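You operate a simulated robot arm through the tools that you are given. There is no shell and no other tool.

Carry out the task below with a simulated robot arm. There is one attempt and no reset: what you move stays moved.

## Task
Test the 57 V contactor from the black tray in the test bay, then switch the supply off.
Fine: it stays in its dock under the shut guard; test at 57 V; the volts knob ends at 0 V.

Only the result counts: the job must be done as asked and must still hold three seconds after the hand-in. Knocking over, shifting, dropping, spilling or breaking anything else fails it.

## Robot
A 6-joint arm with a two-finger gripper, fixed in place. Base frame: the origin is at the foot of the arm, x ahead of it, y to its left, z up. Lengths are in mm, angles in degrees, forces in N, time in s.
It reaches about 1298 mm from its shoulder. Its first joint turns from -149.0 to 149.0 degrees. Payload 1.57 kg.
Tool frame: the origin (TCP) lies between the finger pads and is the grasp point; the fingertips stand 21 mm ahead of it; z points along the fingers, y is the line along which they close. Largest opening 70 mm; the body of the gripper starts 50 mm behind the TCP.
Orientation is told as [roll, pitch, yaw] about the base's x, y, z axes, in that order, counted from this pose: with the fingers straight down and closing along the base's y, the tool's x points along the base's -x, its y along +y and its z along -z.

## Interface
- The arm moves only by the tool step_arm. Its argument "series" is one flat list of numbers, 7 for each row, row after row: the shift along the tool's x, y, z in mm, then the turn, a rotation vector about the tool's x, y, z in degrees, then the opening, from 0 (shut) to 1 (fully open). In form: [tx, ty, tz, ax, ay, az, jaw, tx, ty, tz, ax, ay, az, jaw, ...]. A call has 1 to 20 rows; each row shifts and turns the commanded pose from where the row before left it, along the tool's axes as they then stand. Rows are played at 5 a second. More than 50 mm and 8.6 degrees between two rows, or a gripper value outside its range, and nothing of the call is played. Where a pose cannot be reached the arm comes as near as it can. A force on the tool above 40 N (or 10 N above the force at the start of the call, whichever is more), or a blocked arm, ends the call early, and 0.2 s more pass. The fingers move at their own pace and stop on an object; they squeeze with about 26 N. The grip force told is the motor's: it shows also when the fingers shut on nothing. Time passes only in rows, and 0.2 s behind the last, so rows that do not move let the fingers close. It gives the time, the measured TCP pose, the force on the tool (base axes), the opening and the grip force at its end, in the units of the frame above (readings bear some noise), with the torque about the TCP (base axes, N m) and any sound that the robot's microphone picked up.
- Cameras (640 x 400 px; columns grow to the right, rows downward): "scene" is fixed at [402.2, -499.5, 1682.4]; the picture's right is [0.86, -0.51, 0.00], its down [-0.26, -0.44, -0.86] and it looks along [0.44, 0.74, -0.51] (base axes); focal length 368 px, centre (320, 200). "wrist" rides on the gripper at [79, 4, -81] in the tool frame; the picture's right is [-0.05, 1.00, 0.00], its down [-0.67, -0.04, -0.74] and it looks along [-0.74, -0.04, 0.67] (tool axes); focal length 256 px, centre (320, 200). There is no depth. A picture from a camera that has moved, and an enlarged one, comes with that camera's place and axes in the base frame and with its lens.
- capture(camera): a new picture of that camera. No time passes.
- raise_lower(by): slides the trunk up (or, below 0, down) by that many mm; the arm rides with it, the base frame stays. It gives what a move gives, with no picture.
- inspect(camera, box): a new picture of the part [left, top, right, bottom] of that camera's present view, enlarged. No time passes.
- close_job(): hands the job in; it is judged then, once.

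Nothing tells you positions but the pictures and the camera data. Unless the task says otherwise, let go and move clear before handing in.

The tools are called after "Request:" by a JSON object that holds its "method" and its "body". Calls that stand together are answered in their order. step_arm: Moves the arm, as the interface text tells. Its arguments: {"type":"object","properties":{"series":{"type":"array"}},"required":["series"]} The other tools are called the same way: raise_lower (by) slides the trunk up or down; capture (camera) takes a picture; inspect (camera, box) takes an enlarged picture of a part of a camera's view; close_job () hands the job in.

At the start:

```text
time: 0.0
ee_pos: [441.0, 426.8, 1252.2]
tool_rot: [0.0, -0.1, 0.0]
contact_force: [-0.2, -0.7, -0.3]
torque: [0.0, -0.03, 0.01]
width: 70.0
grasp_force: 0.0
trunk travel left (down, up): [-934.0, 36.0]
```

scene: 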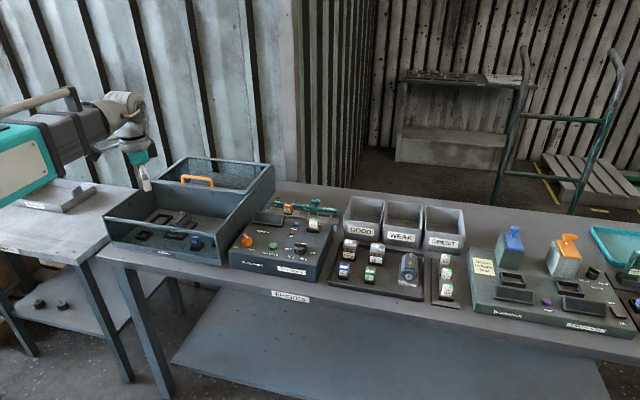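
wrist: 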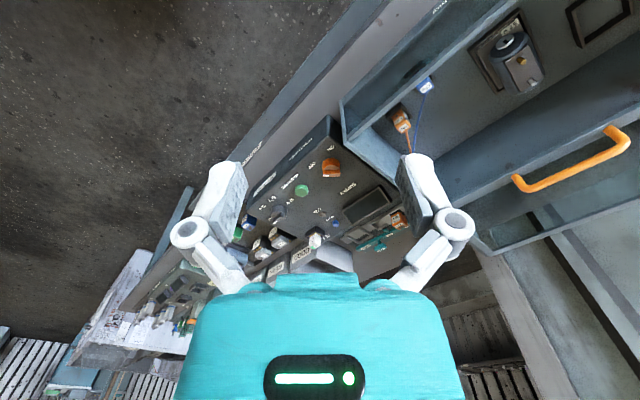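

I see a bench with a test bay (large box with a lid/orange handle), a supply panel, a black tray with contactors, bins and other equipment. I'll enlarge parts of the scene first.

Request:
{"method": "inspect", "body": {"camera": "scene", "box": [90, 140, 290, 280]}}

Request:
{"method": "inspect", "body": {"camera": "scene", "box": [220, 180, 350, 290]}}

Request:
{"method": "inspect", "body": {"camera": "scene", "box": [320, 180, 480, 310]}}

Request:
{"method": "inspect", "body": {"camera": "scene", "box": [460, 210, 640, 350]}}

Request:
{"method": "inspect", "body": {"camera": "wrist", "box": [200, 80, 460, 290]}}

Request:
{"method": "inspect", "body": {"camera": "wrist", "box": [340, 0, 640, 200]}}

```text
2.86 times, centred on (190, 210) of scene
camera zoom: at [402.2, -499.5, 1682.4], right [0.86, -0.51, 0.0], down [-0.26, -0.44, -0.86], along [0.44, 0.74, -0.51], focal length 1050 px, centre (691, 171)
```

zoom: 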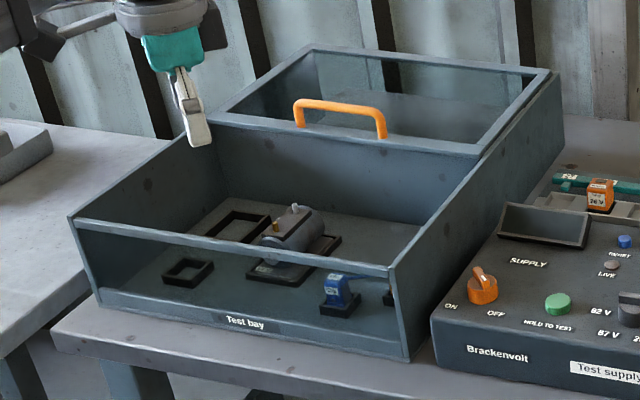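

```text
3.64 times, centred on (285, 235) of scene
camera zoom: at [402.2, -499.5, 1682.4], right [0.86, -0.51, 0.0], down [-0.26, -0.44, -0.86], along [0.44, 0.74, -0.51], focal length 1336 px, centre (447, 73)
```

zoom: 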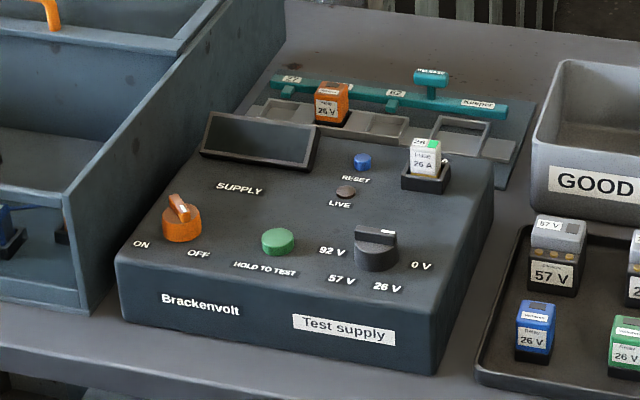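

```text
3.08 times, centred on (400, 245) of scene
camera zoom: at [402.2, -499.5, 1682.4], right [0.86, -0.51, 0.0], down [-0.26, -0.44, -0.86], along [0.44, 0.74, -0.51], focal length 1131 px, centre (74, 62)
```

zoom: 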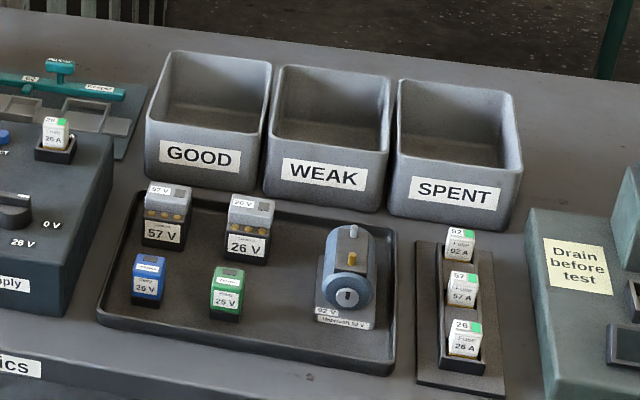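

```text
2.86 times, centred on (550, 280) of scene
camera zoom: at [402.2, -499.5, 1682.4], right [0.86, -0.51, 0.0], down [-0.26, -0.44, -0.86], along [0.44, 0.74, -0.51], focal length 1050 px, centre (-337, -29)
```

zoom: 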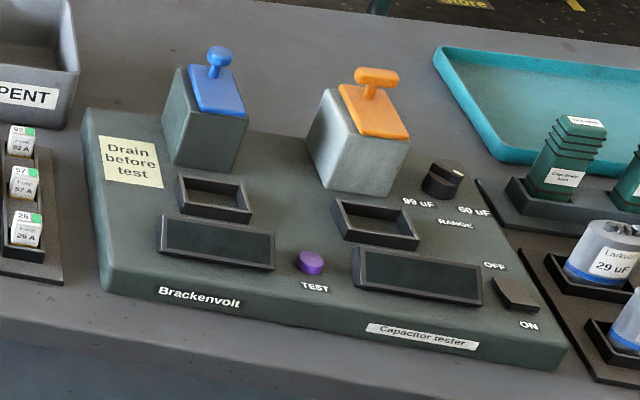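

```text
1.90 times, centred on (330, 185) of wrist
camera zoom: at [361.9, 430.0, 1333.6], right [0.05, 1.0, 0.0], down [0.67, -0.04, 0.74], along [0.74, -0.04, -0.67], focal length 488 px, centre (301, 229)
```

zoom: 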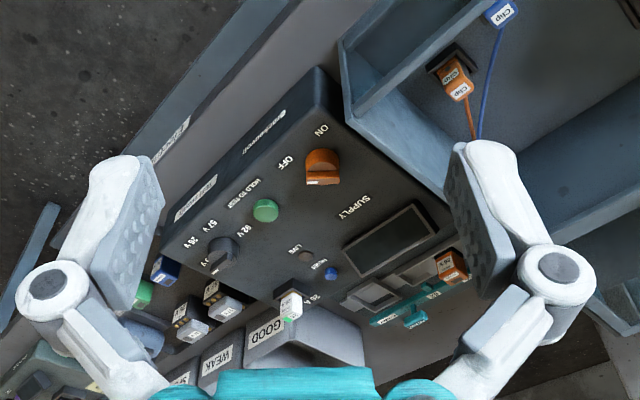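

```text
2.00 times, centred on (490, 100) of wrist
camera zoom: at [361.9, 430.0, 1333.6], right [0.05, 1.0, 0.0], down [0.67, -0.04, 0.74], along [0.74, -0.04, -0.67], focal length 512 px, centre (-20, 400)
```

zoom: 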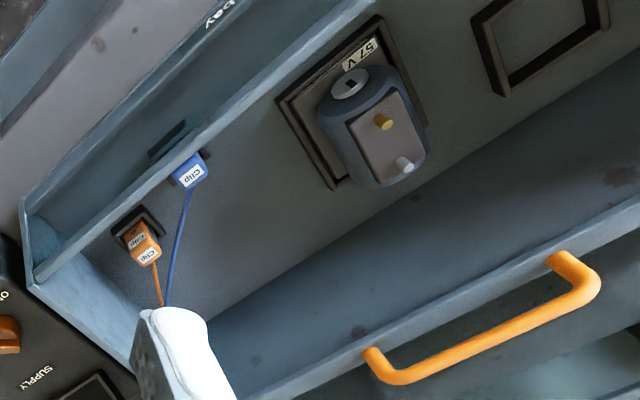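

I see the test bay (open, guard slid back, a 57 V motor in one dock, two clips parked), the supply panel with a 26 A fuse, a black tray with two contactors, relays and a motor. Next I go closer with the wrist camera to read the supply panel.

Request:
{"method": "step_arm", "body": {"series": [-40, -24, 40, 0, 0, 0, 1, -40, -24, 40, 0, 0, 0, 1]}}

Request:
{"method": "capture", "body": {"camera": "wrist"}}

Request:
{"method": "inspect", "body": {"camera": "wrist", "box": [160, 0, 480, 200]}}

```text
refused: row 1 steps farther than a row can; nothing moved
```

```text
taken
camera wrist: at [361.9, 430.0, 1333.6], right [0.05, 1.0, 0.0], down [0.67, -0.04, 0.74], along [0.74, -0.04, -0.67], focal length 256 px, centre (320, 200)
```

wrist: 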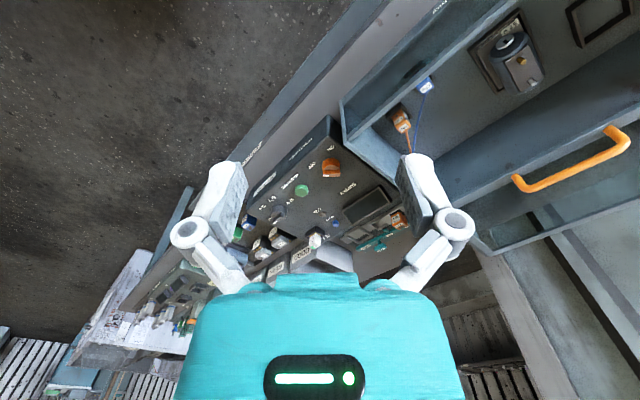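

```text
2.00 times, centred on (320, 100) of wrist
camera zoom: at [361.9, 430.0, 1333.6], right [0.05, 1.0, 0.0], down [0.67, -0.04, 0.74], along [0.74, -0.04, -0.67], focal length 512 px, centre (320, 400)
```

zoom: 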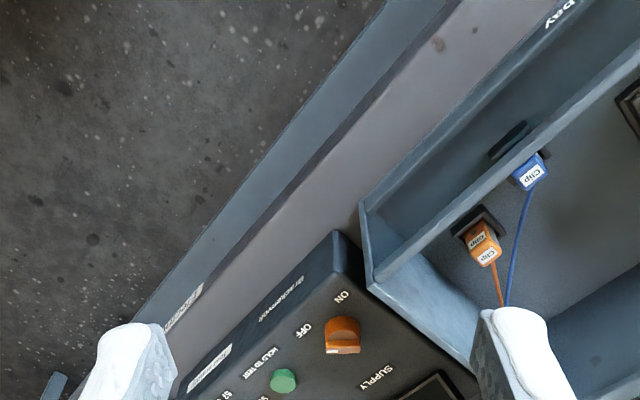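

Steps are limited to 50 mm in norm; I'll move in smaller rows toward a view of the supply.

Request:
{"method": "step_arm", "body": {"series": [-26, -16, 34, 0, 0, 0, 1, -26, -16, 34, 0, 0, 0, 1, -26, -16, 34, 0, 0, 0, 1]}}

Request:
{"method": "capture", "body": {"camera": "wrist"}}

Request:
{"method": "inspect", "body": {"camera": "wrist", "box": [200, 60, 440, 210]}}

```text
time: 0.8
ee_pos: [519.6, 376.9, 1252.8]
tool_rot: [0.0, 0.1, 0.0]
contact_force: [1.0, 0.0, 0.9]
torque: [0.02, 0.01, 0.02]
width: 69.9
grasp_force: 0.1
out of reach, approached as far as the arm can: row 1, 2, 3
trunk travel left (down, up): [-934.0, 36.0]
```

```text
taken
camera wrist: at [441.2, 380.6, 1333.5], right [0.05, 1.0, 0.0], down [0.67, -0.04, 0.74], along [0.74, -0.04, -0.67], focal length 256 px, centre (320, 200)
```

wrist: 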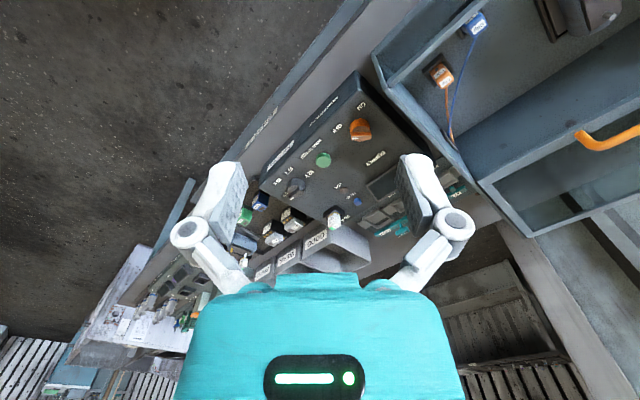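

```text
2.67 times, centred on (320, 135) of wrist
camera zoom: at [441.2, 380.6, 1333.5], right [0.05, 1.0, 0.0], down [0.67, -0.04, 0.74], along [0.74, -0.04, -0.67], focal length 683 px, centre (320, 373)
```

zoom: 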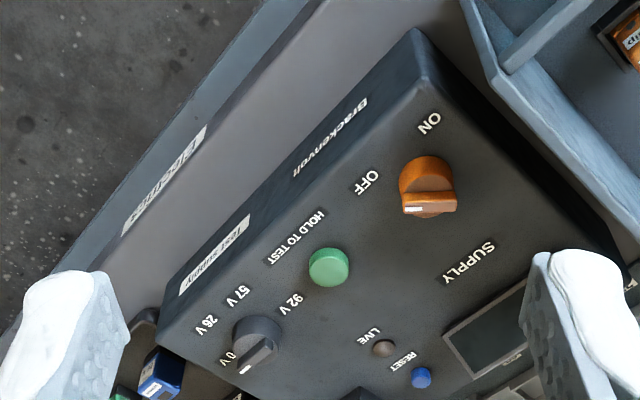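

The supply knob positions become readable; the arm cannot go lower without dropping the trunk, so I lower the trunk by 150 mm.

Request:
{"method": "raise_lower", "body": {"by": -150}}

Request:
{"method": "capture", "body": {"camera": "wrist"}}

Request:
{"method": "capture", "body": {"camera": "scene"}}

```text
time: 2.5
ee_pos: [519.0, 377.4, 1103.5]
tool_rot: [0.0, 0.0, 0.0]
contact_force: [0.3, -0.1, 0.0]
torque: [-0.02, 0.03, -0.01]
width: 70.1
grasp_force: 0.1
trunk travel left (down, up): [-784.0, 186.0]
```

```text
taken
camera wrist: at [440.4, 380.8, 1183.7], right [0.05, 1.0, 0.0], down [0.67, -0.04, 0.74], along [0.74, -0.04, -0.67], focal length 256 px, centre (320, 200)
```

wrist: 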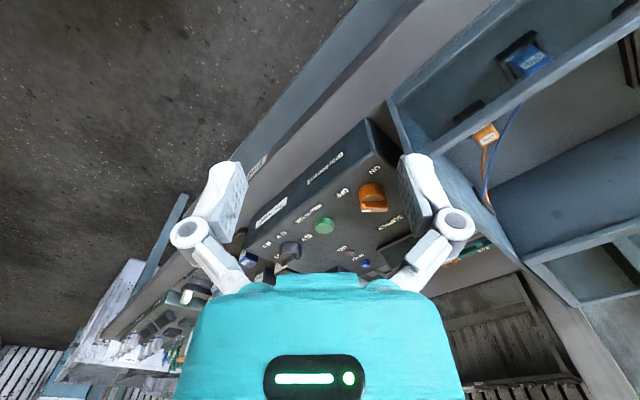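

```text
taken
```

scene: 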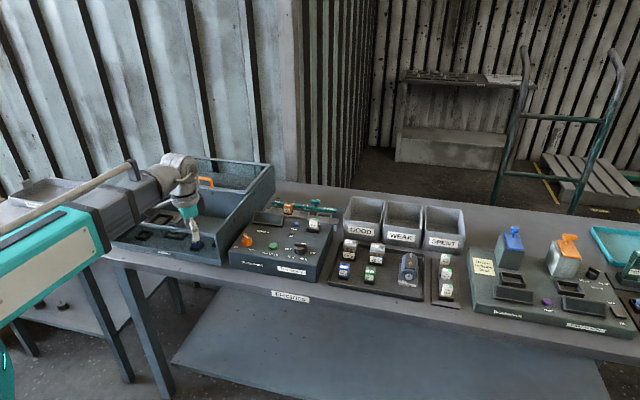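

The view is closer now. Next I look over the tray area and fuse rack by moving along the bench.

Request:
{"method": "step_arm", "body": {"series": [-44, -18, 0, 0, 0, 0, 1, -44, -18, 0, 0, 0, 0, 1, -44, -18, 0, 0, 0, 0, 1, -44, -18, 0, 0, 0, 0, 1, -44, -18, 0, 0, 0, 0, 1]}}

Request:
{"method": "capture", "body": {"camera": "wrist"}}

Request:
{"method": "inspect", "body": {"camera": "wrist", "box": [200, 100, 440, 250]}}

```text
time: 3.8
ee_pos: [741.9, 285.0, 1101.9]
tool_rot: [0.0, 0.0, 0.0]
contact_force: [0.3, -0.3, -0.1]
torque: [0.01, -0.02, -0.01]
width: 69.8
grasp_force: 0.0
trunk travel left (down, up): [-784.0, 186.0]
```

```text
taken
camera wrist: at [663.1, 288.9, 1183.3], right [0.05, 1.0, 0.0], down [0.67, -0.04, 0.74], along [0.74, -0.04, -0.67], focal length 256 px, centre (320, 200)
```

wrist: 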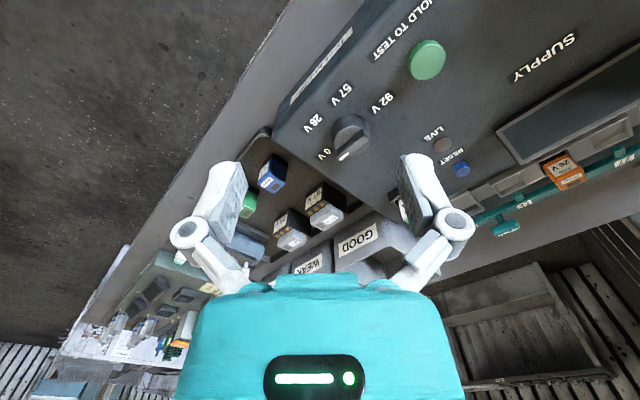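

```text
2.67 times, centred on (320, 175) of wrist
camera zoom: at [663.1, 288.9, 1183.3], right [0.05, 1.0, 0.0], down [0.67, -0.04, 0.74], along [0.74, -0.04, -0.67], focal length 683 px, centre (320, 267)
```

zoom: 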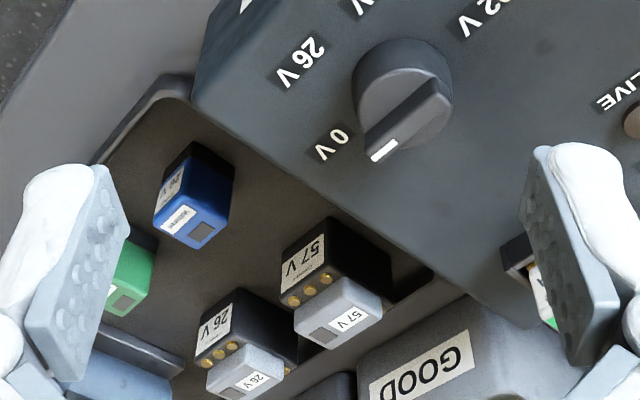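

The 57 V contactor (black body, three gold terminals, grey top) stands at the corner of the tray near the supply; volts knob is at 0 V. I check the rack behind the supply.

Request:
{"method": "inspect", "body": {"camera": "wrist", "box": [440, 90, 640, 250]}}

Request:
{"method": "step_arm", "body": {"series": [30, 40, 0, 0, 0, 0, 1, 30, 40, 0, 0, 0, 0, 1, 20, 40, 0, 0, 0, 0, 1, 0, 30, 0, 0, 0, 0, 1]}}

Request:
{"method": "capture", "body": {"camera": "wrist"}}

Request:
{"method": "inspect", "body": {"camera": "wrist", "box": [240, 100, 440, 250]}}

```text
2.50 times, centred on (540, 170) of wrist
camera zoom: at [663.1, 288.9, 1183.3], right [0.05, 1.0, 0.0], down [0.67, -0.04, 0.74], along [0.74, -0.04, -0.67], focal length 640 px, centre (-230, 275)
```

zoom: 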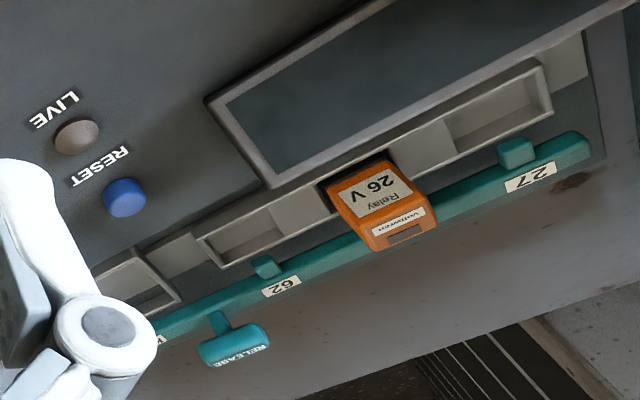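

```text
time: 4.8
ee_pos: [659.9, 439.1, 1102.5]
tool_rot: [0.1, 0.0, 0.1]
contact_force: [-0.5, -0.4, 0.2]
torque: [0.03, 0.04, 0.03]
width: 70.1
grasp_force: 0.1
trunk travel left (down, up): [-784.0, 186.0]
```

```text
taken
camera wrist: at [581.6, 441.9, 1183.4], right [0.05, 1.0, 0.0], down [0.67, -0.04, 0.74], along [0.74, -0.04, -0.67], focal length 256 px, centre (320, 200)
```

wrist: 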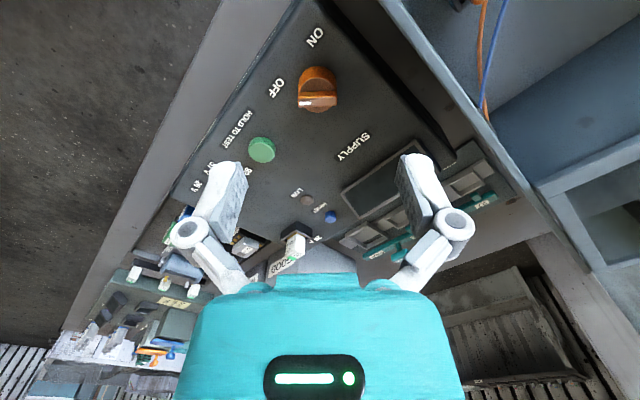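

```text
2.67 times, centred on (340, 175) of wrist
camera zoom: at [581.6, 441.9, 1183.4], right [0.05, 1.0, 0.0], down [0.67, -0.04, 0.74], along [0.74, -0.04, -0.67], focal length 683 px, centre (267, 267)
```

zoom: 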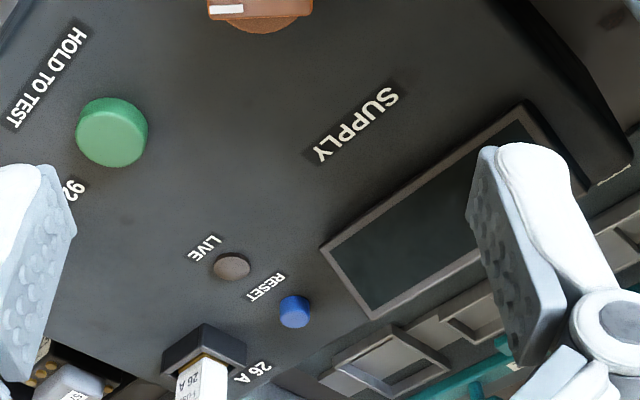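

The panel's fuse socket is marked 26 A and already holds a 26 A fuse. Now I look into the test bay from above.

Request:
{"method": "step_arm", "body": {"series": [20, 10, -40, 0, 0, 0, 1, 20, 10, -40, 0, 0, 0, 1, 35, 30, 0, 0, 0, 0, 1, 35, 30, 0, 0, 0, 0, 1, 35, 30, 0, 0, 0, 0, 1, 35, 30, 0, 0, 0, 0, 1, 35, 30, 0, 0, 0, 0, 1, 35, 30, 0, 0, 0, 0, 1]}}

Request:
{"method": "capture", "body": {"camera": "wrist"}}

Request:
{"method": "inspect", "body": {"camera": "wrist", "box": [200, 0, 440, 160]}}

Request:
{"method": "inspect", "body": {"camera": "wrist", "box": [360, 0, 640, 180]}}

```text
time: 6.5
ee_pos: [409.5, 635.2, 1101.5]
tool_rot: [-0.1, 0.0, -0.1]
contact_force: [-0.3, -0.3, 0.3]
torque: [-0.02, 0.01, 0.03]
width: 69.9
grasp_force: 0.1
out of reach, approached as far as the arm can: row 1, 2
trunk travel left (down, up): [-784.0, 186.0]
```

```text
taken
camera wrist: at [331.0, 640.2, 1183.5], right [0.05, 1.0, 0.0], down [0.67, -0.04, 0.75], along [0.74, -0.04, -0.67], focal length 256 px, centre (320, 200)
```

wrist: 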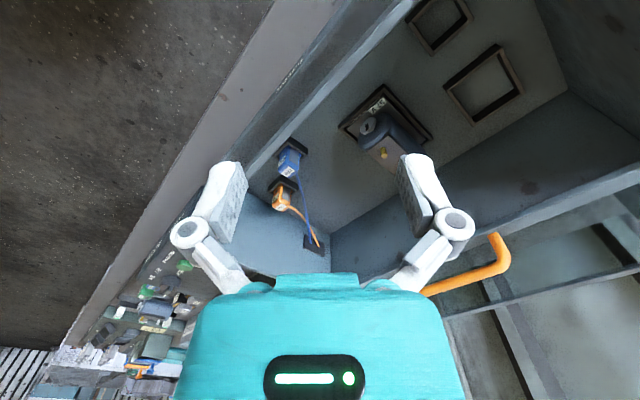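

```text
2.50 times, centred on (320, 80) of wrist
camera zoom: at [331.0, 640.2, 1183.5], right [0.05, 1.0, 0.0], down [0.67, -0.04, 0.75], along [0.74, -0.04, -0.67], focal length 640 px, centre (320, 500)
```

zoom: 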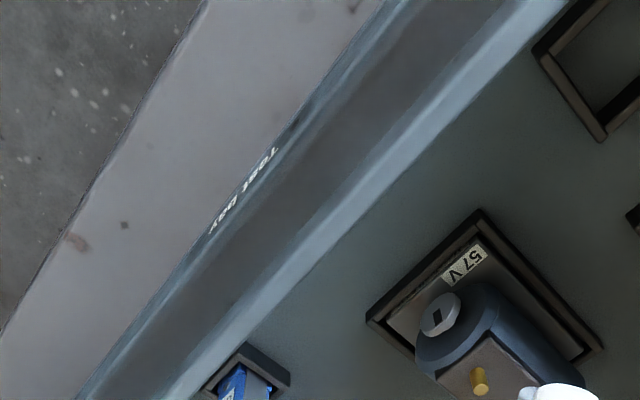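

```text
2.22 times, centred on (500, 90) of wrist
camera zoom: at [331.0, 640.2, 1183.5], right [0.05, 1.0, 0.0], down [0.67, -0.04, 0.75], along [0.74, -0.04, -0.67], focal length 569 px, centre (-80, 444)
```

zoom: 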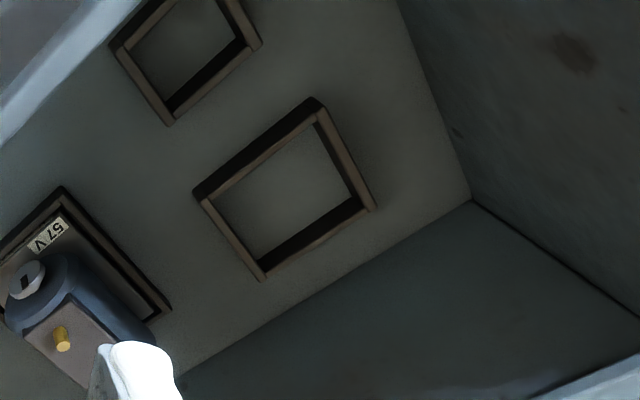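

The bay holds the 57 V machine in the large dock and two free docks (medium and small), plus two clips on parking blocks. I zoom in on clips and docks to measure sizes.

Request:
{"method": "inspect", "body": {"camera": "wrist", "box": [250, 120, 350, 260]}}

Request:
{"method": "inspect", "body": {"camera": "wrist", "box": [400, 0, 540, 130]}}

Request:
{"method": "inspect", "body": {"camera": "scene", "box": [110, 160, 270, 270]}}

Request:
{"method": "inspect", "body": {"camera": "scene", "box": [330, 225, 400, 290]}}

```text
2.86 times, centred on (300, 190) of wrist
camera zoom: at [331.0, 640.2, 1183.5], right [0.05, 1.0, 0.0], down [0.67, -0.04, 0.75], along [0.74, -0.04, -0.67], focal length 731 px, centre (377, 229)
```

zoom: 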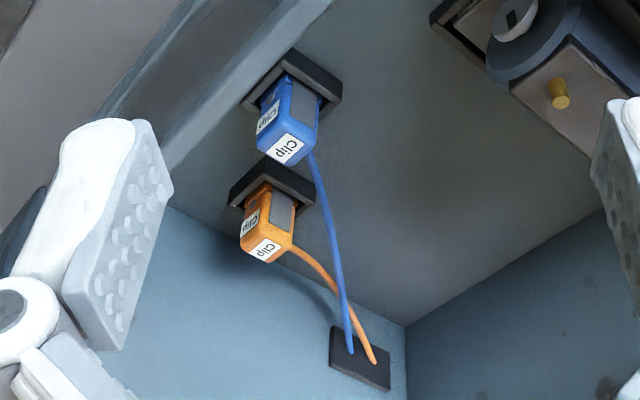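

```text
3.08 times, centred on (470, 65) of wrist
camera zoom: at [331.0, 640.2, 1183.5], right [0.05, 1.0, 0.0], down [0.67, -0.04, 0.75], along [0.74, -0.04, -0.67], focal length 788 px, centre (-142, 615)
```

zoom: 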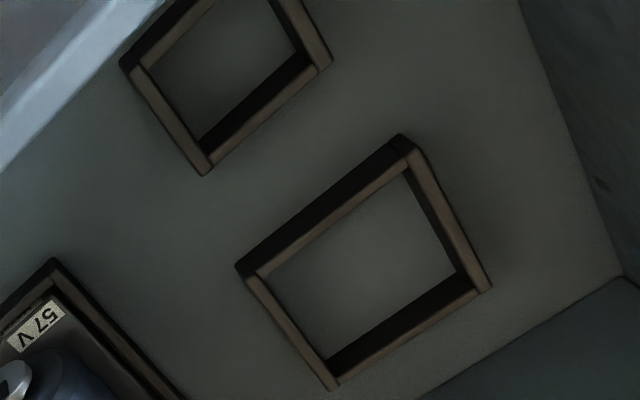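

```text
3.64 times, centred on (190, 215) of scene
camera zoom: at [402.2, -499.5, 1682.4], right [0.86, -0.51, 0.0], down [-0.26, -0.44, -0.86], along [0.44, 0.74, -0.51], focal length 1336 px, centre (793, 146)
```

zoom: 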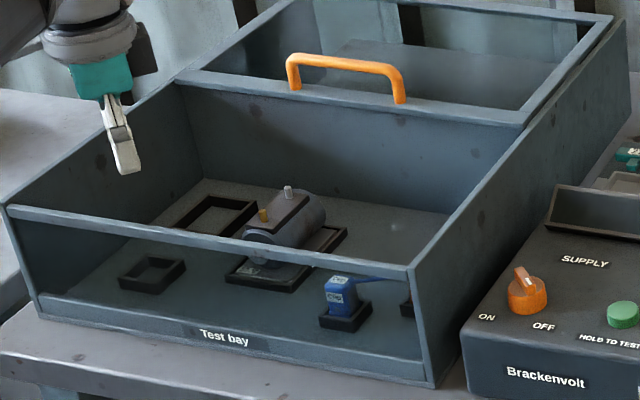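

```text
6.15 times, centred on (365, 258) of scene
camera zoom: at [402.2, -499.5, 1682.4], right [0.86, -0.51, 0.0], down [-0.26, -0.44, -0.86], along [0.44, 0.74, -0.51], focal length 2261 px, centre (43, -154)
```

zoom: 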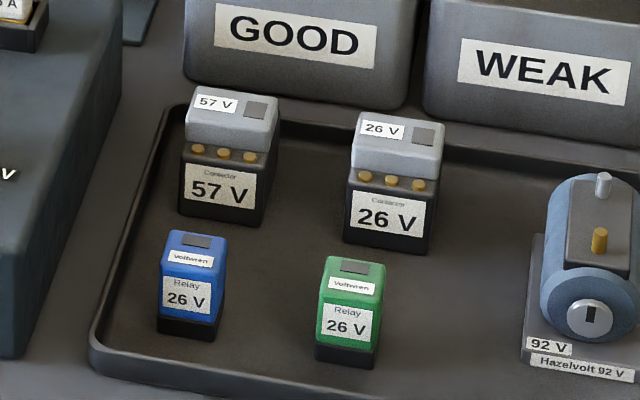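

Docks: the medium one (about 45 x 62 inside) suits the contactor, the small one is relay-sized. I turn the gripper about 45° to match the bench and go above the 57 V contactor.

Request:
{"method": "step_arm", "body": {"series": [0, 0, 0, 0, 0, -7.5, 1, 0, 0, 0, 0, 0, -7.5, 1, 0, 0, 0, 0, 0, -7.5, 1, 0, 0, 0, 0, 0, -7.5, 1, 0, 0, 0, 0, 0, -7.5, 1, 0, 0, 0, 0, 0, -7.5, 1]}}

Request:
{"method": "capture", "body": {"camera": "wrist"}}

Request:
{"method": "step_arm", "body": {"series": [-9, -46, 0, 0, 0, 0, 1, -9, -46, 0, 0, 0, 0, 1, -9, -46, 0, 0, 0, 0, 1, -9, -46, 0, 0, 0, 0, 1, -9, -46, 0, 0, 0, 0, 1, -9, -46, 0, 0, 0, 0, 1, -9, -46, 0, 0, 0, 0, 1, -9, -46, 0, 0, 0, 0, 1, -9, -46, 0, 0, 0, 0, 1, -9, -46, 0, 0, 0, 0, 1, -9, -46, 0, 0, 0, 0, 1, -9, -46, 0, 0, 0, 0, 1, -9, -46, 0, 0, 0, 0, 1, -9, -46, 0, 0, 0, 0, 1]}}

Request:
{"method": "capture", "body": {"camera": "wrist"}}

```text
time: 8.0
ee_pos: [408.9, 637.1, 1102.7]
tool_rot: [0.0, 0.0, 45.2]
contact_force: [-0.2, -0.1, -0.6]
torque: [-0.04, 0.0, 0.0]
width: 70.0
grasp_force: 0.1
trunk travel left (down, up): [-784.0, 186.0]
```

```text
taken
camera wrist: at [350.6, 583.4, 1183.6], right [-0.67, 0.74, 0.0], down [0.49, 0.45, 0.74], along [0.55, 0.5, -0.67], focal length 256 px, centre (320, 200)
```

wrist: 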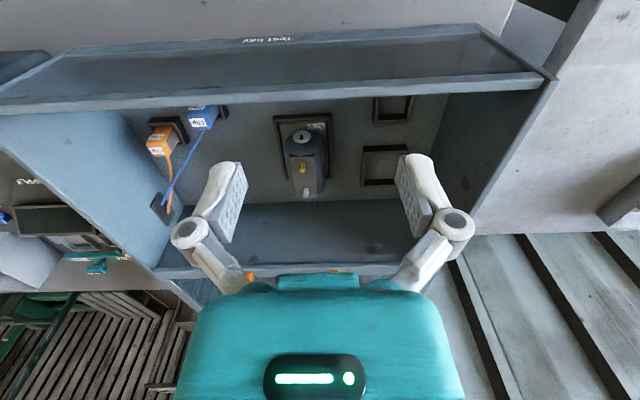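

```text
time: 10.9
ee_pos: [954.9, 268.6, 1102.3]
tool_rot: [-0.1, 0.0, 45.1]
contact_force: [-0.5, -0.2, -0.1]
torque: [-0.01, 0.01, -0.01]
width: 69.9
grasp_force: 0.0
out of reach, approached as far as the arm can: row 4, 13
trunk travel left (down, up): [-784.0, 186.0]
```

```text
taken
camera wrist: at [896.7, 215.2, 1183.1], right [-0.67, 0.74, 0.0], down [0.5, 0.45, 0.74], along [0.55, 0.5, -0.67], focal length 256 px, centre (320, 200)
```

wrist: 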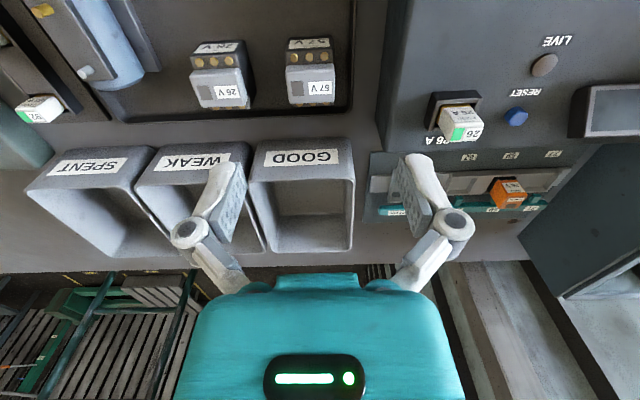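

The contactor is now almost under the gripper. I zoom to measure it precisely.

Request:
{"method": "inspect", "body": {"camera": "wrist", "box": [250, 20, 390, 120]}}

Request:
{"method": "inspect", "body": {"camera": "wrist", "box": [160, 0, 400, 150]}}

Request:
{"method": "inspect", "body": {"camera": "wrist", "box": [360, 60, 600, 240]}}

```text
4.00 times, centred on (320, 70) of wrist
camera zoom: at [896.7, 215.2, 1183.1], right [-0.67, 0.74, 0.0], down [0.5, 0.45, 0.74], along [0.55, 0.5, -0.67], focal length 1024 px, centre (320, 720)
```

zoom: 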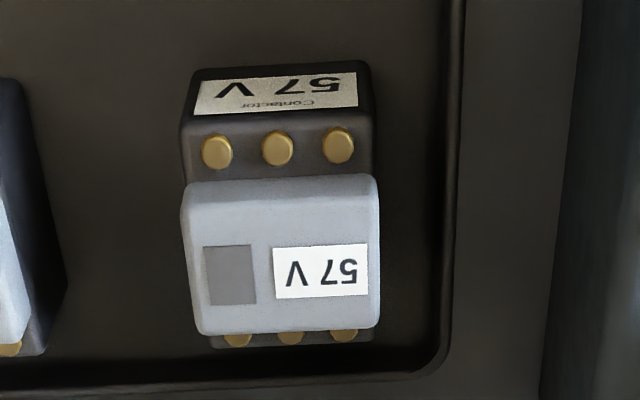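

```text
2.67 times, centred on (280, 75) of wrist
camera zoom: at [896.7, 215.2, 1183.1], right [-0.67, 0.74, 0.0], down [0.5, 0.45, 0.74], along [0.55, 0.5, -0.67], focal length 683 px, centre (427, 533)
```

zoom: 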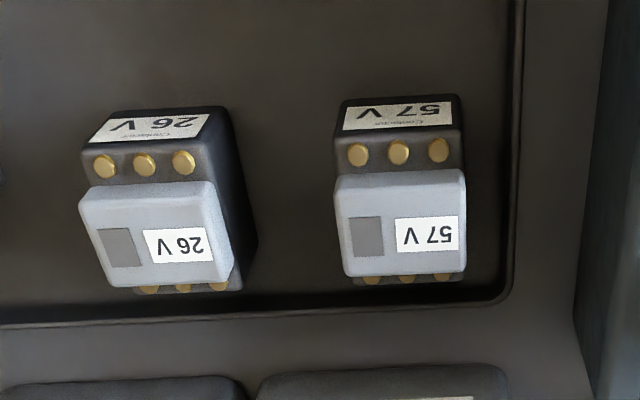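

```text
2.22 times, centred on (480, 150) of wrist
camera zoom: at [896.7, 215.2, 1183.1], right [-0.67, 0.74, 0.0], down [0.5, 0.45, 0.74], along [0.55, 0.5, -0.67], focal length 569 px, centre (-36, 311)
```

zoom: 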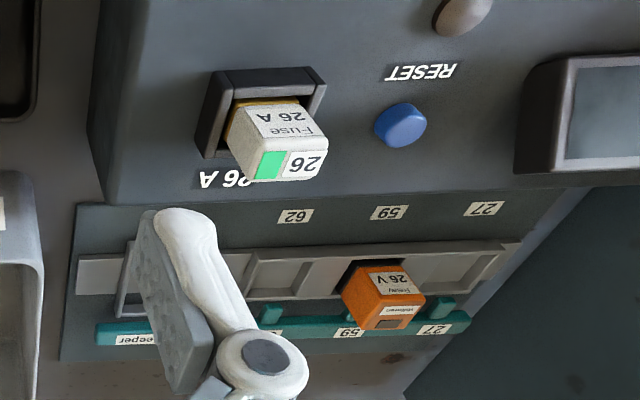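

The contactor's top is near (979, 278, 948), 45 mm wide, aligned with the gripper. I go above it and partly down, then check.

Request:
{"method": "step_arm", "body": {"series": [-24, -10, 20, 0, 0, 0, 0.85, 0, 0, 45, 0, 0, 0, 0.85, 0, 0, 30, 0, 0, 0, 0.85]}}

Request:
{"method": "capture", "body": {"camera": "wrist"}}

Request:
{"method": "inspect", "body": {"camera": "scene", "box": [300, 160, 460, 300]}}

```text
time: 11.8
ee_pos: [977.6, 280.2, 1103.0]
tool_rot: [0.0, 0.0, 45.0]
contact_force: [0.9, -0.2, -0.4]
torque: [-0.01, 0.0, -0.01]
width: 59.4
grasp_force: 0.0
out of reach, approached as far as the arm can: row 1, 2, 3
trunk travel left (down, up): [-784.0, 186.0]
```

```text
taken
camera wrist: at [920.4, 226.1, 1183.6], right [-0.67, 0.74, 0.0], down [0.5, 0.45, 0.74], along [0.55, 0.5, -0.67], focal length 256 px, centre (320, 200)
```

wrist: 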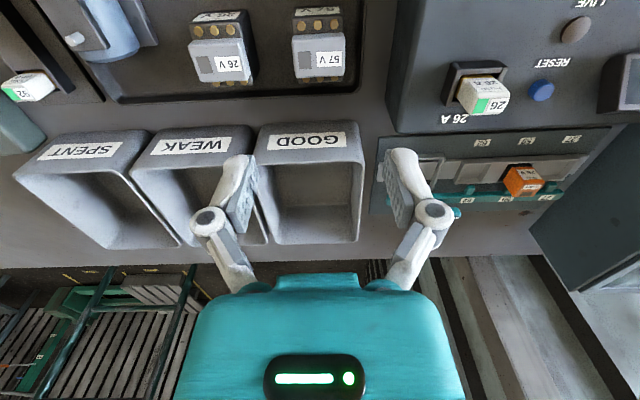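

```text
2.86 times, centred on (380, 230) of scene
camera zoom: at [402.2, -499.5, 1682.4], right [0.86, -0.51, 0.0], down [-0.26, -0.44, -0.86], along [0.44, 0.74, -0.51], focal length 1050 px, centre (149, 114)
```

zoom: 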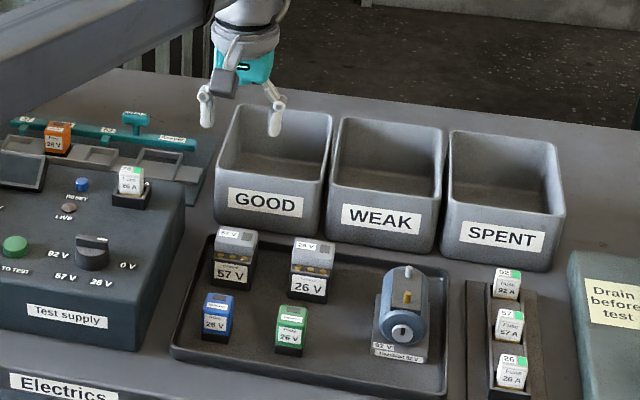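

The arm itself only moves level here; height comes from the trunk. I zoom once more to refine the grasp position.

Request:
{"method": "inspect", "body": {"camera": "wrist", "box": [250, 0, 390, 100]}}

```text
4.00 times, centred on (320, 50) of wrist
camera zoom: at [920.4, 226.1, 1183.6], right [-0.67, 0.74, 0.0], down [0.5, 0.45, 0.74], along [0.55, 0.5, -0.67], focal length 1024 px, centre (320, 800)
```

zoom: 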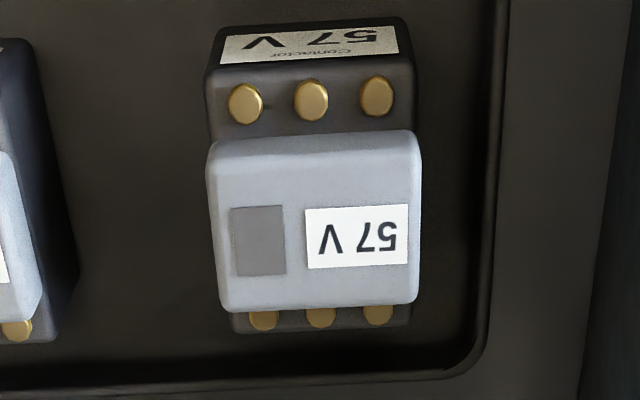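

Refined centre is about (979.5, 279). I shift 2 mm and lower the trunk in stages.

Request:
{"method": "step_arm", "body": {"series": [0, -2.3, 0, 0, 0, 0, 0.85]}}

Request:
{"method": "raise_lower", "body": {"by": -110}}

Request:
{"method": "capture", "body": {"camera": "wrist"}}

Request:
{"method": "inspect", "body": {"camera": "scene", "box": [310, 180, 430, 290]}}

```text
time: 12.2
ee_pos: [980.1, 279.0, 1103.3]
tool_rot: [0.0, -0.1, 45.0]
contact_force: [-0.4, -0.4, 0.2]
torque: [0.04, -0.02, 0.0]
width: 59.5
grasp_force: 0.0
trunk travel left (down, up): [-784.0, 186.0]
```

```text
time: 13.6
ee_pos: [981.2, 278.1, 993.4]
tool_rot: [0.1, 0.0, 45.1]
contact_force: [0.6, -0.7, 0.3]
torque: [-0.06, -0.01, -0.01]
width: 59.3
grasp_force: 0.0
trunk travel left (down, up): [-674.0, 296.0]
```

```text
taken
camera wrist: at [922.5, 224.8, 1073.6], right [-0.67, 0.74, 0.0], down [0.5, 0.45, 0.74], along [0.55, 0.5, -0.67], focal length 256 px, centre (320, 200)
```

wrist: 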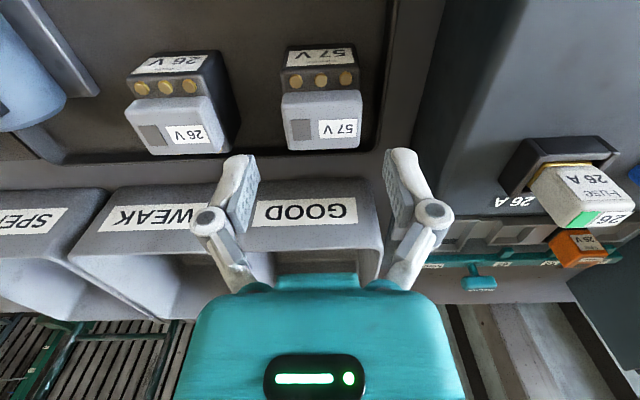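

```text
3.64 times, centred on (370, 235) of scene
camera zoom: at [402.2, -499.5, 1682.4], right [0.86, -0.51, 0.0], down [-0.26, -0.44, -0.86], along [0.44, 0.74, -0.51], focal length 1336 px, centre (138, 73)
```

zoom: 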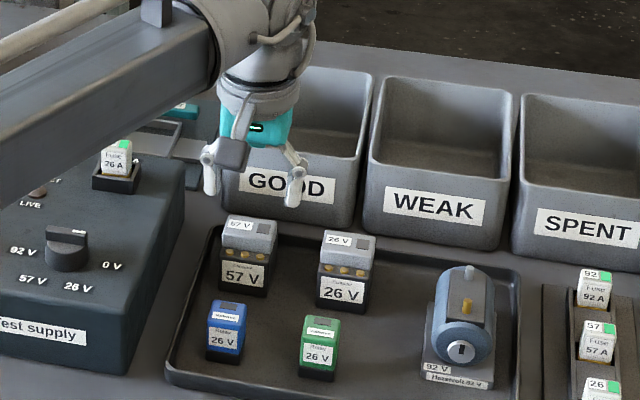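

Request:
{"method": "inspect", "body": {"camera": "wrist", "box": [250, 30, 390, 170]}}

```text
2.86 times, centred on (320, 100) of wrist
camera zoom: at [922.5, 224.8, 1073.6], right [-0.67, 0.74, 0.0], down [0.5, 0.45, 0.74], along [0.55, 0.5, -0.67], focal length 731 px, centre (320, 486)
```

zoom: 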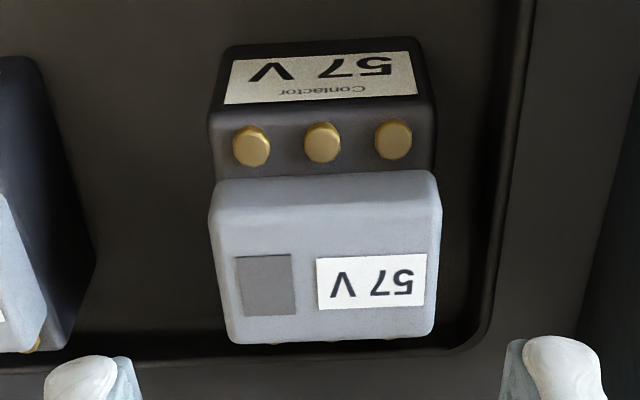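

Triangulation gives the top centre at (982, 280, 943). I correct by 2 mm, lower to grasp height and close.

Request:
{"method": "step_arm", "body": {"series": [-2.3, 0.8, 0, 0, 0, 0, 0.85]}}

Request:
{"method": "raise_lower", "body": {"by": -64}}

Request:
{"method": "capture", "body": {"camera": "wrist"}}

```text
time: 14.0
ee_pos: [981.7, 280.0, 991.7]
tool_rot: [0.0, 0.0, 45.0]
contact_force: [0.4, -0.2, 0.0]
torque: [0.01, 0.0, -0.03]
width: 59.4
grasp_force: 0.1
trunk travel left (down, up): [-674.0, 296.0]
```

```text
time: 15.0
ee_pos: [981.7, 281.7, 928.5]
tool_rot: [0.0, 0.0, 45.0]
contact_force: [1.2, 0.6, 0.3]
torque: [0.01, 0.02, -0.01]
width: 59.6
grasp_force: 0.0
trunk travel left (down, up): [-610.0, 360.0]
```

```text
taken
camera wrist: at [923.8, 227.2, 1009.6], right [-0.67, 0.74, 0.0], down [0.5, 0.45, 0.74], along [0.55, 0.5, -0.67], focal length 256 px, centre (320, 200)
```

wrist: 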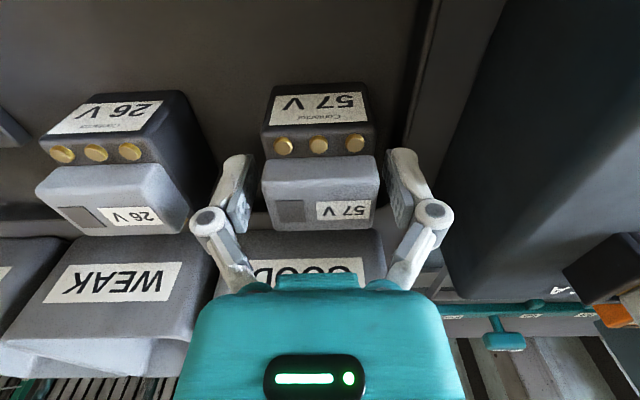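

The contactor stands centred between the fingers; I close on it.

Request:
{"method": "step_arm", "body": {"series": [0, 0, 0, 0, 0, 0, 0.4, 0, 0, 0, 0, 0, 0, 0.4, 0, 0, 0, 0, 0, 0, 0.4, 0, 0, 0, 0, 0, 0, 0.4]}}

Request:
{"method": "inspect", "body": {"camera": "wrist", "box": [180, 60, 460, 300]}}

```text
time: 16.0
ee_pos: [981.1, 281.7, 929.2]
tool_rot: [0.1, 0.0, 45.0]
contact_force: [-0.9, 0.0, 1.5]
torque: [0.06, 0.07, -0.01]
width: 45.8
grasp_force: 26.1
trunk travel left (down, up): [-610.0, 360.0]
```

```text
1.67 times, centred on (320, 180) of wrist
camera zoom: at [923.7, 227.3, 1009.6], right [-0.67, 0.74, 0.0], down [0.5, 0.45, 0.74], along [0.55, 0.5, -0.67], focal length 427 px, centre (320, 233)
```

zoom: 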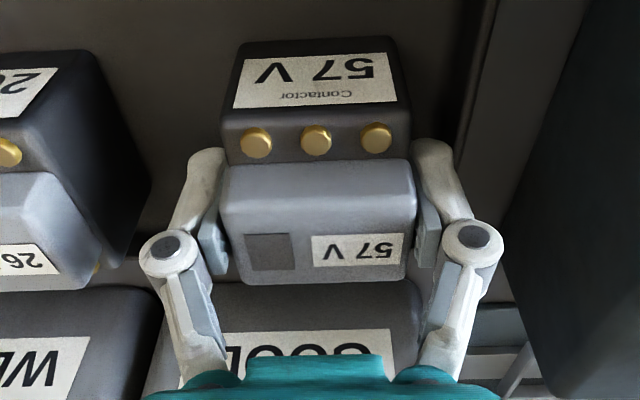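

Gripped at 45.8 mm. I lift by trunk and check.

Request:
{"method": "raise_lower", "body": {"by": 40}}

Request:
{"method": "inspect", "body": {"camera": "scene", "box": [310, 180, 430, 290]}}

Request:
{"method": "capture", "body": {"camera": "wrist"}}

```text
time: 16.8
ee_pos: [982.7, 281.1, 967.7]
tool_rot: [0.0, 0.1, 45.0]
contact_force: [0.0, 0.5, -1.9]
torque: [-0.03, 0.03, -0.01]
width: 45.6
grasp_force: 25.8
trunk travel left (down, up): [-650.0, 320.0]
```

```text
3.64 times, centred on (370, 235) of scene
camera zoom: at [402.2, -499.5, 1682.4], right [0.86, -0.51, 0.0], down [-0.26, -0.44, -0.86], along [0.44, 0.74, -0.51], focal length 1336 px, centre (138, 73)
```

zoom: 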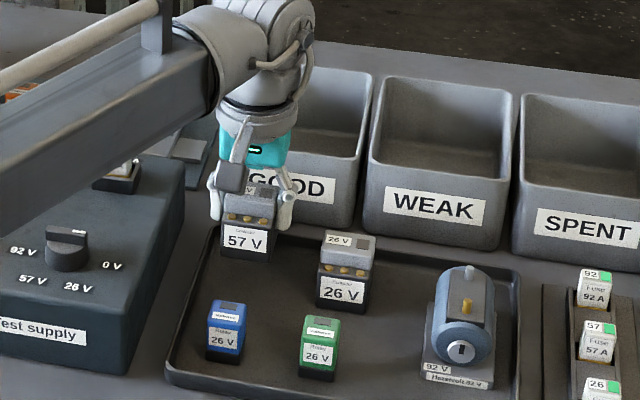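

```text
taken
camera wrist: at [924.3, 227.4, 1049.1], right [-0.67, 0.74, 0.0], down [0.5, 0.45, 0.74], along [0.55, 0.5, -0.67], focal length 256 px, centre (320, 200)
```

wrist: 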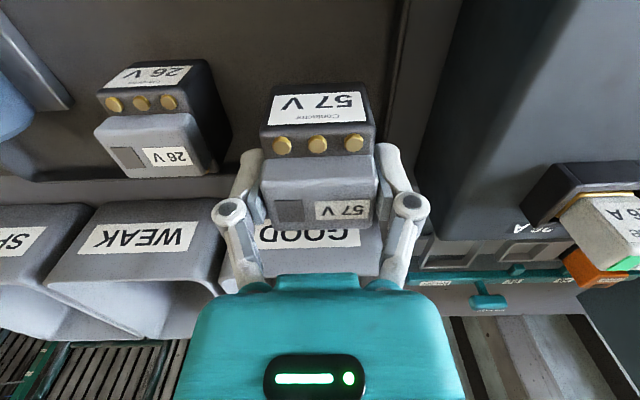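

The contactor is lifted cleanly. I raise it above the bay walls and travel to above the medium dock.

Request:
{"method": "raise_lower", "body": {"by": 150}}

Request:
{"method": "step_arm", "body": {"series": [-0.8, 46, 0, 0, 0, 0, 0.4, -0.8, 46, 0, 0, 0, 0, 0.4, -0.8, 46, 0, 0, 0, 0, 0.4, -0.8, 46, 0, 0, 0, 0, 0.4, -0.8, 46, 0, 0, 0, 0, 0.4, -0.8, 46, 0, 0, 0, 0, 0.4, -0.8, 46, 0, 0, 0, 0, 0.4, -0.8, 46, 0, 0, 0, 0, 0.4, -0.8, 46, 0, 0, 0, 0, 0.4, -0.8, 46, 0, 0, 0, 0, 0.4, -0.8, 46, 0, 0, 0, 0, 0.4, -0.8, 46, 0, 0, 0, 0, 0.4, -0.8, 46, 0, 0, 0, 0, 0.4, -0.8, 46, 0, 0, 0, 0, 0.4, -0.8, 46, 0, 0, 0, 0, 0.4, -0.8, 46, 0, 0, 0, 0, 0.4]}}

Request:
{"method": "capture", "body": {"camera": "wrist"}}

Request:
{"method": "inspect", "body": {"camera": "scene", "box": [90, 130, 290, 280]}}

```text
time: 18.6
ee_pos: [982.0, 280.6, 1117.0]
tool_rot: [0.0, 0.1, 45.1]
contact_force: [-0.5, 0.6, -3.9]
torque: [0.0, 0.0, 0.01]
width: 45.7
grasp_force: 25.6
trunk travel left (down, up): [-800.0, 170.0]
```

```text
time: 22.0
ee_pos: [469.8, 813.0, 1117.6]
tool_rot: [0.0, 0.0, 45.0]
contact_force: [0.5, 0.2, -3.0]
torque: [-0.01, -0.01, 0.02]
width: 45.6
grasp_force: 26.1
trunk travel left (down, up): [-800.0, 170.0]
```

```text
taken
camera wrist: at [412.2, 759.3, 1199.2], right [-0.67, 0.74, 0.0], down [0.5, 0.45, 0.74], along [0.55, 0.5, -0.67], focal length 256 px, centre (320, 200)
```

wrist: 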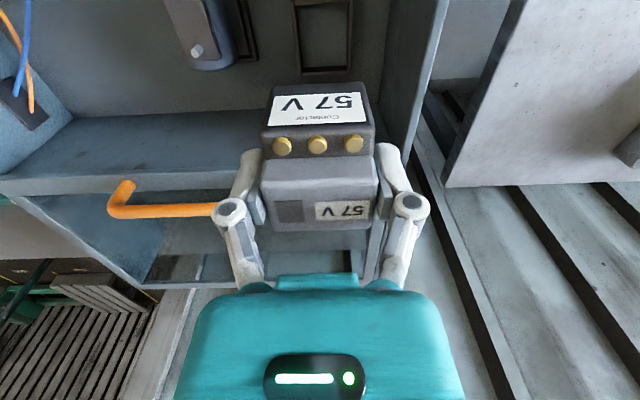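

```text
2.67 times, centred on (190, 205) of scene
camera zoom: at [402.2, -499.5, 1682.4], right [0.86, -0.51, 0.0], down [-0.26, -0.44, -0.86], along [0.44, 0.74, -0.51], focal length 980 px, centre (667, 187)
```

zoom: 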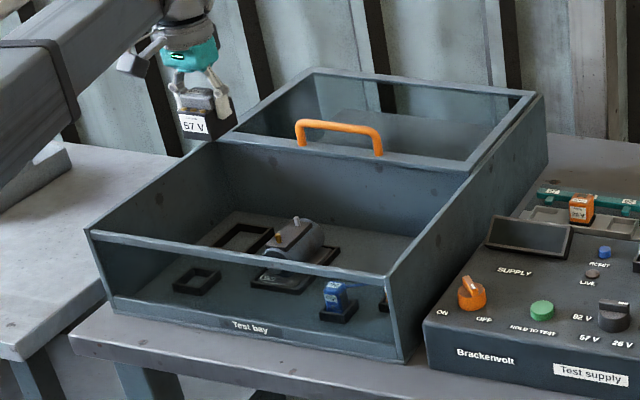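

The dock shows just ahead under the contactor; I zoom in to locate it.

Request:
{"method": "inspect", "body": {"camera": "wrist", "box": [230, 0, 430, 120]}}

```text
3.20 times, centred on (330, 60) of wrist
camera zoom: at [412.2, 759.3, 1199.2], right [-0.67, 0.74, 0.0], down [0.5, 0.45, 0.74], along [0.55, 0.5, -0.67], focal length 819 px, centre (288, 648)
```

zoom: 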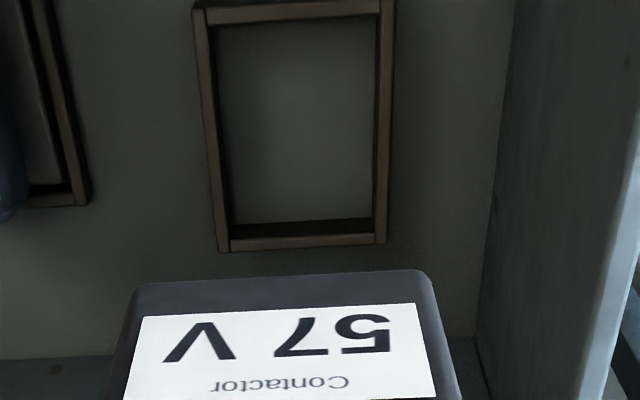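

The dock's inner opening (about 51 x 60 mm) is centred near (472.5, 818.5) with rim height about 901. I move over it and lower partway.

Request:
{"method": "step_arm", "body": {"series": [-5.9, 1.9, 0, 0, 0, 0, 0.4, 0, 0, 0, 0, 0, 0, 0.4]}}

Request:
{"method": "raise_lower", "body": {"by": -110}}

Request:
{"method": "capture", "body": {"camera": "wrist"}}

Request:
{"method": "inspect", "body": {"camera": "wrist", "box": [230, 0, 430, 140]}}

Request:
{"method": "inspect", "body": {"camera": "scene", "box": [90, 130, 290, 280]}}

```text
time: 22.6
ee_pos: [472.9, 817.3, 1119.0]
tool_rot: [-0.1, -0.1, 45.0]
contact_force: [0.4, 0.5, -2.7]
torque: [-0.03, -0.03, 0.01]
width: 45.7
grasp_force: 26.2
trunk travel left (down, up): [-800.0, 170.0]
```

```text
time: 24.0
ee_pos: [473.6, 816.5, 1008.4]
tool_rot: [0.0, 0.0, 44.9]
contact_force: [0.6, -0.5, -3.2]
torque: [0.02, 0.01, 0.0]
width: 45.6
grasp_force: 26.0
trunk travel left (down, up): [-690.0, 280.0]
```

```text
taken
camera wrist: at [415.1, 763.5, 1089.5], right [-0.67, 0.74, 0.0], down [0.5, 0.45, 0.74], along [0.55, 0.5, -0.67], focal length 256 px, centre (320, 200)
```

wrist: 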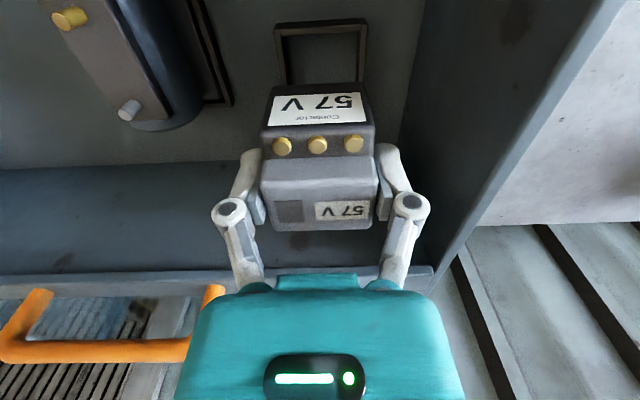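

```text
2.86 times, centred on (330, 70) of wrist
camera zoom: at [415.1, 763.5, 1089.5], right [-0.67, 0.74, 0.0], down [0.5, 0.45, 0.74], along [0.55, 0.5, -0.67], focal length 731 px, centre (291, 571)
```

zoom: 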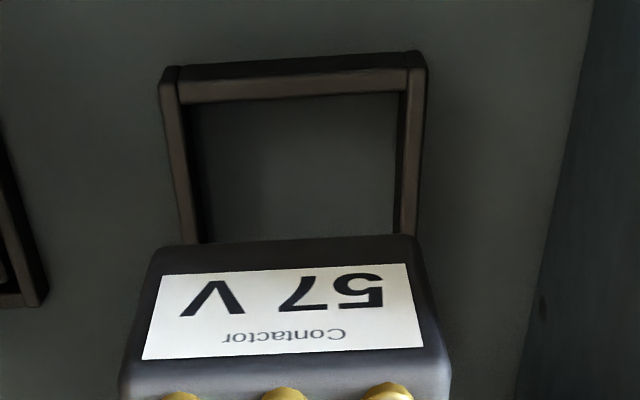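

```text
2.67 times, centred on (190, 205) of scene
camera zoom: at [402.2, -499.5, 1682.4], right [0.86, -0.51, 0.0], down [-0.26, -0.44, -0.86], along [0.44, 0.74, -0.51], focal length 980 px, centre (667, 187)
```

zoom: 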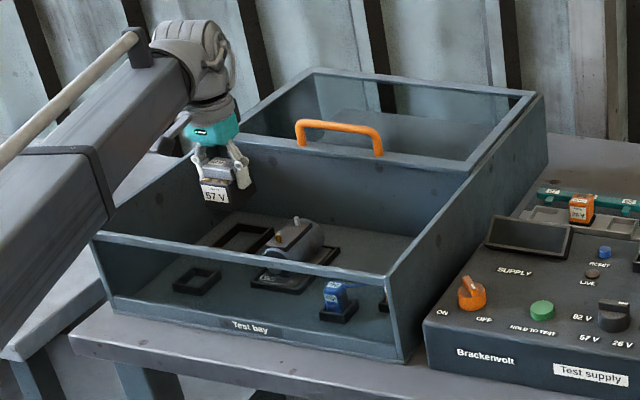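

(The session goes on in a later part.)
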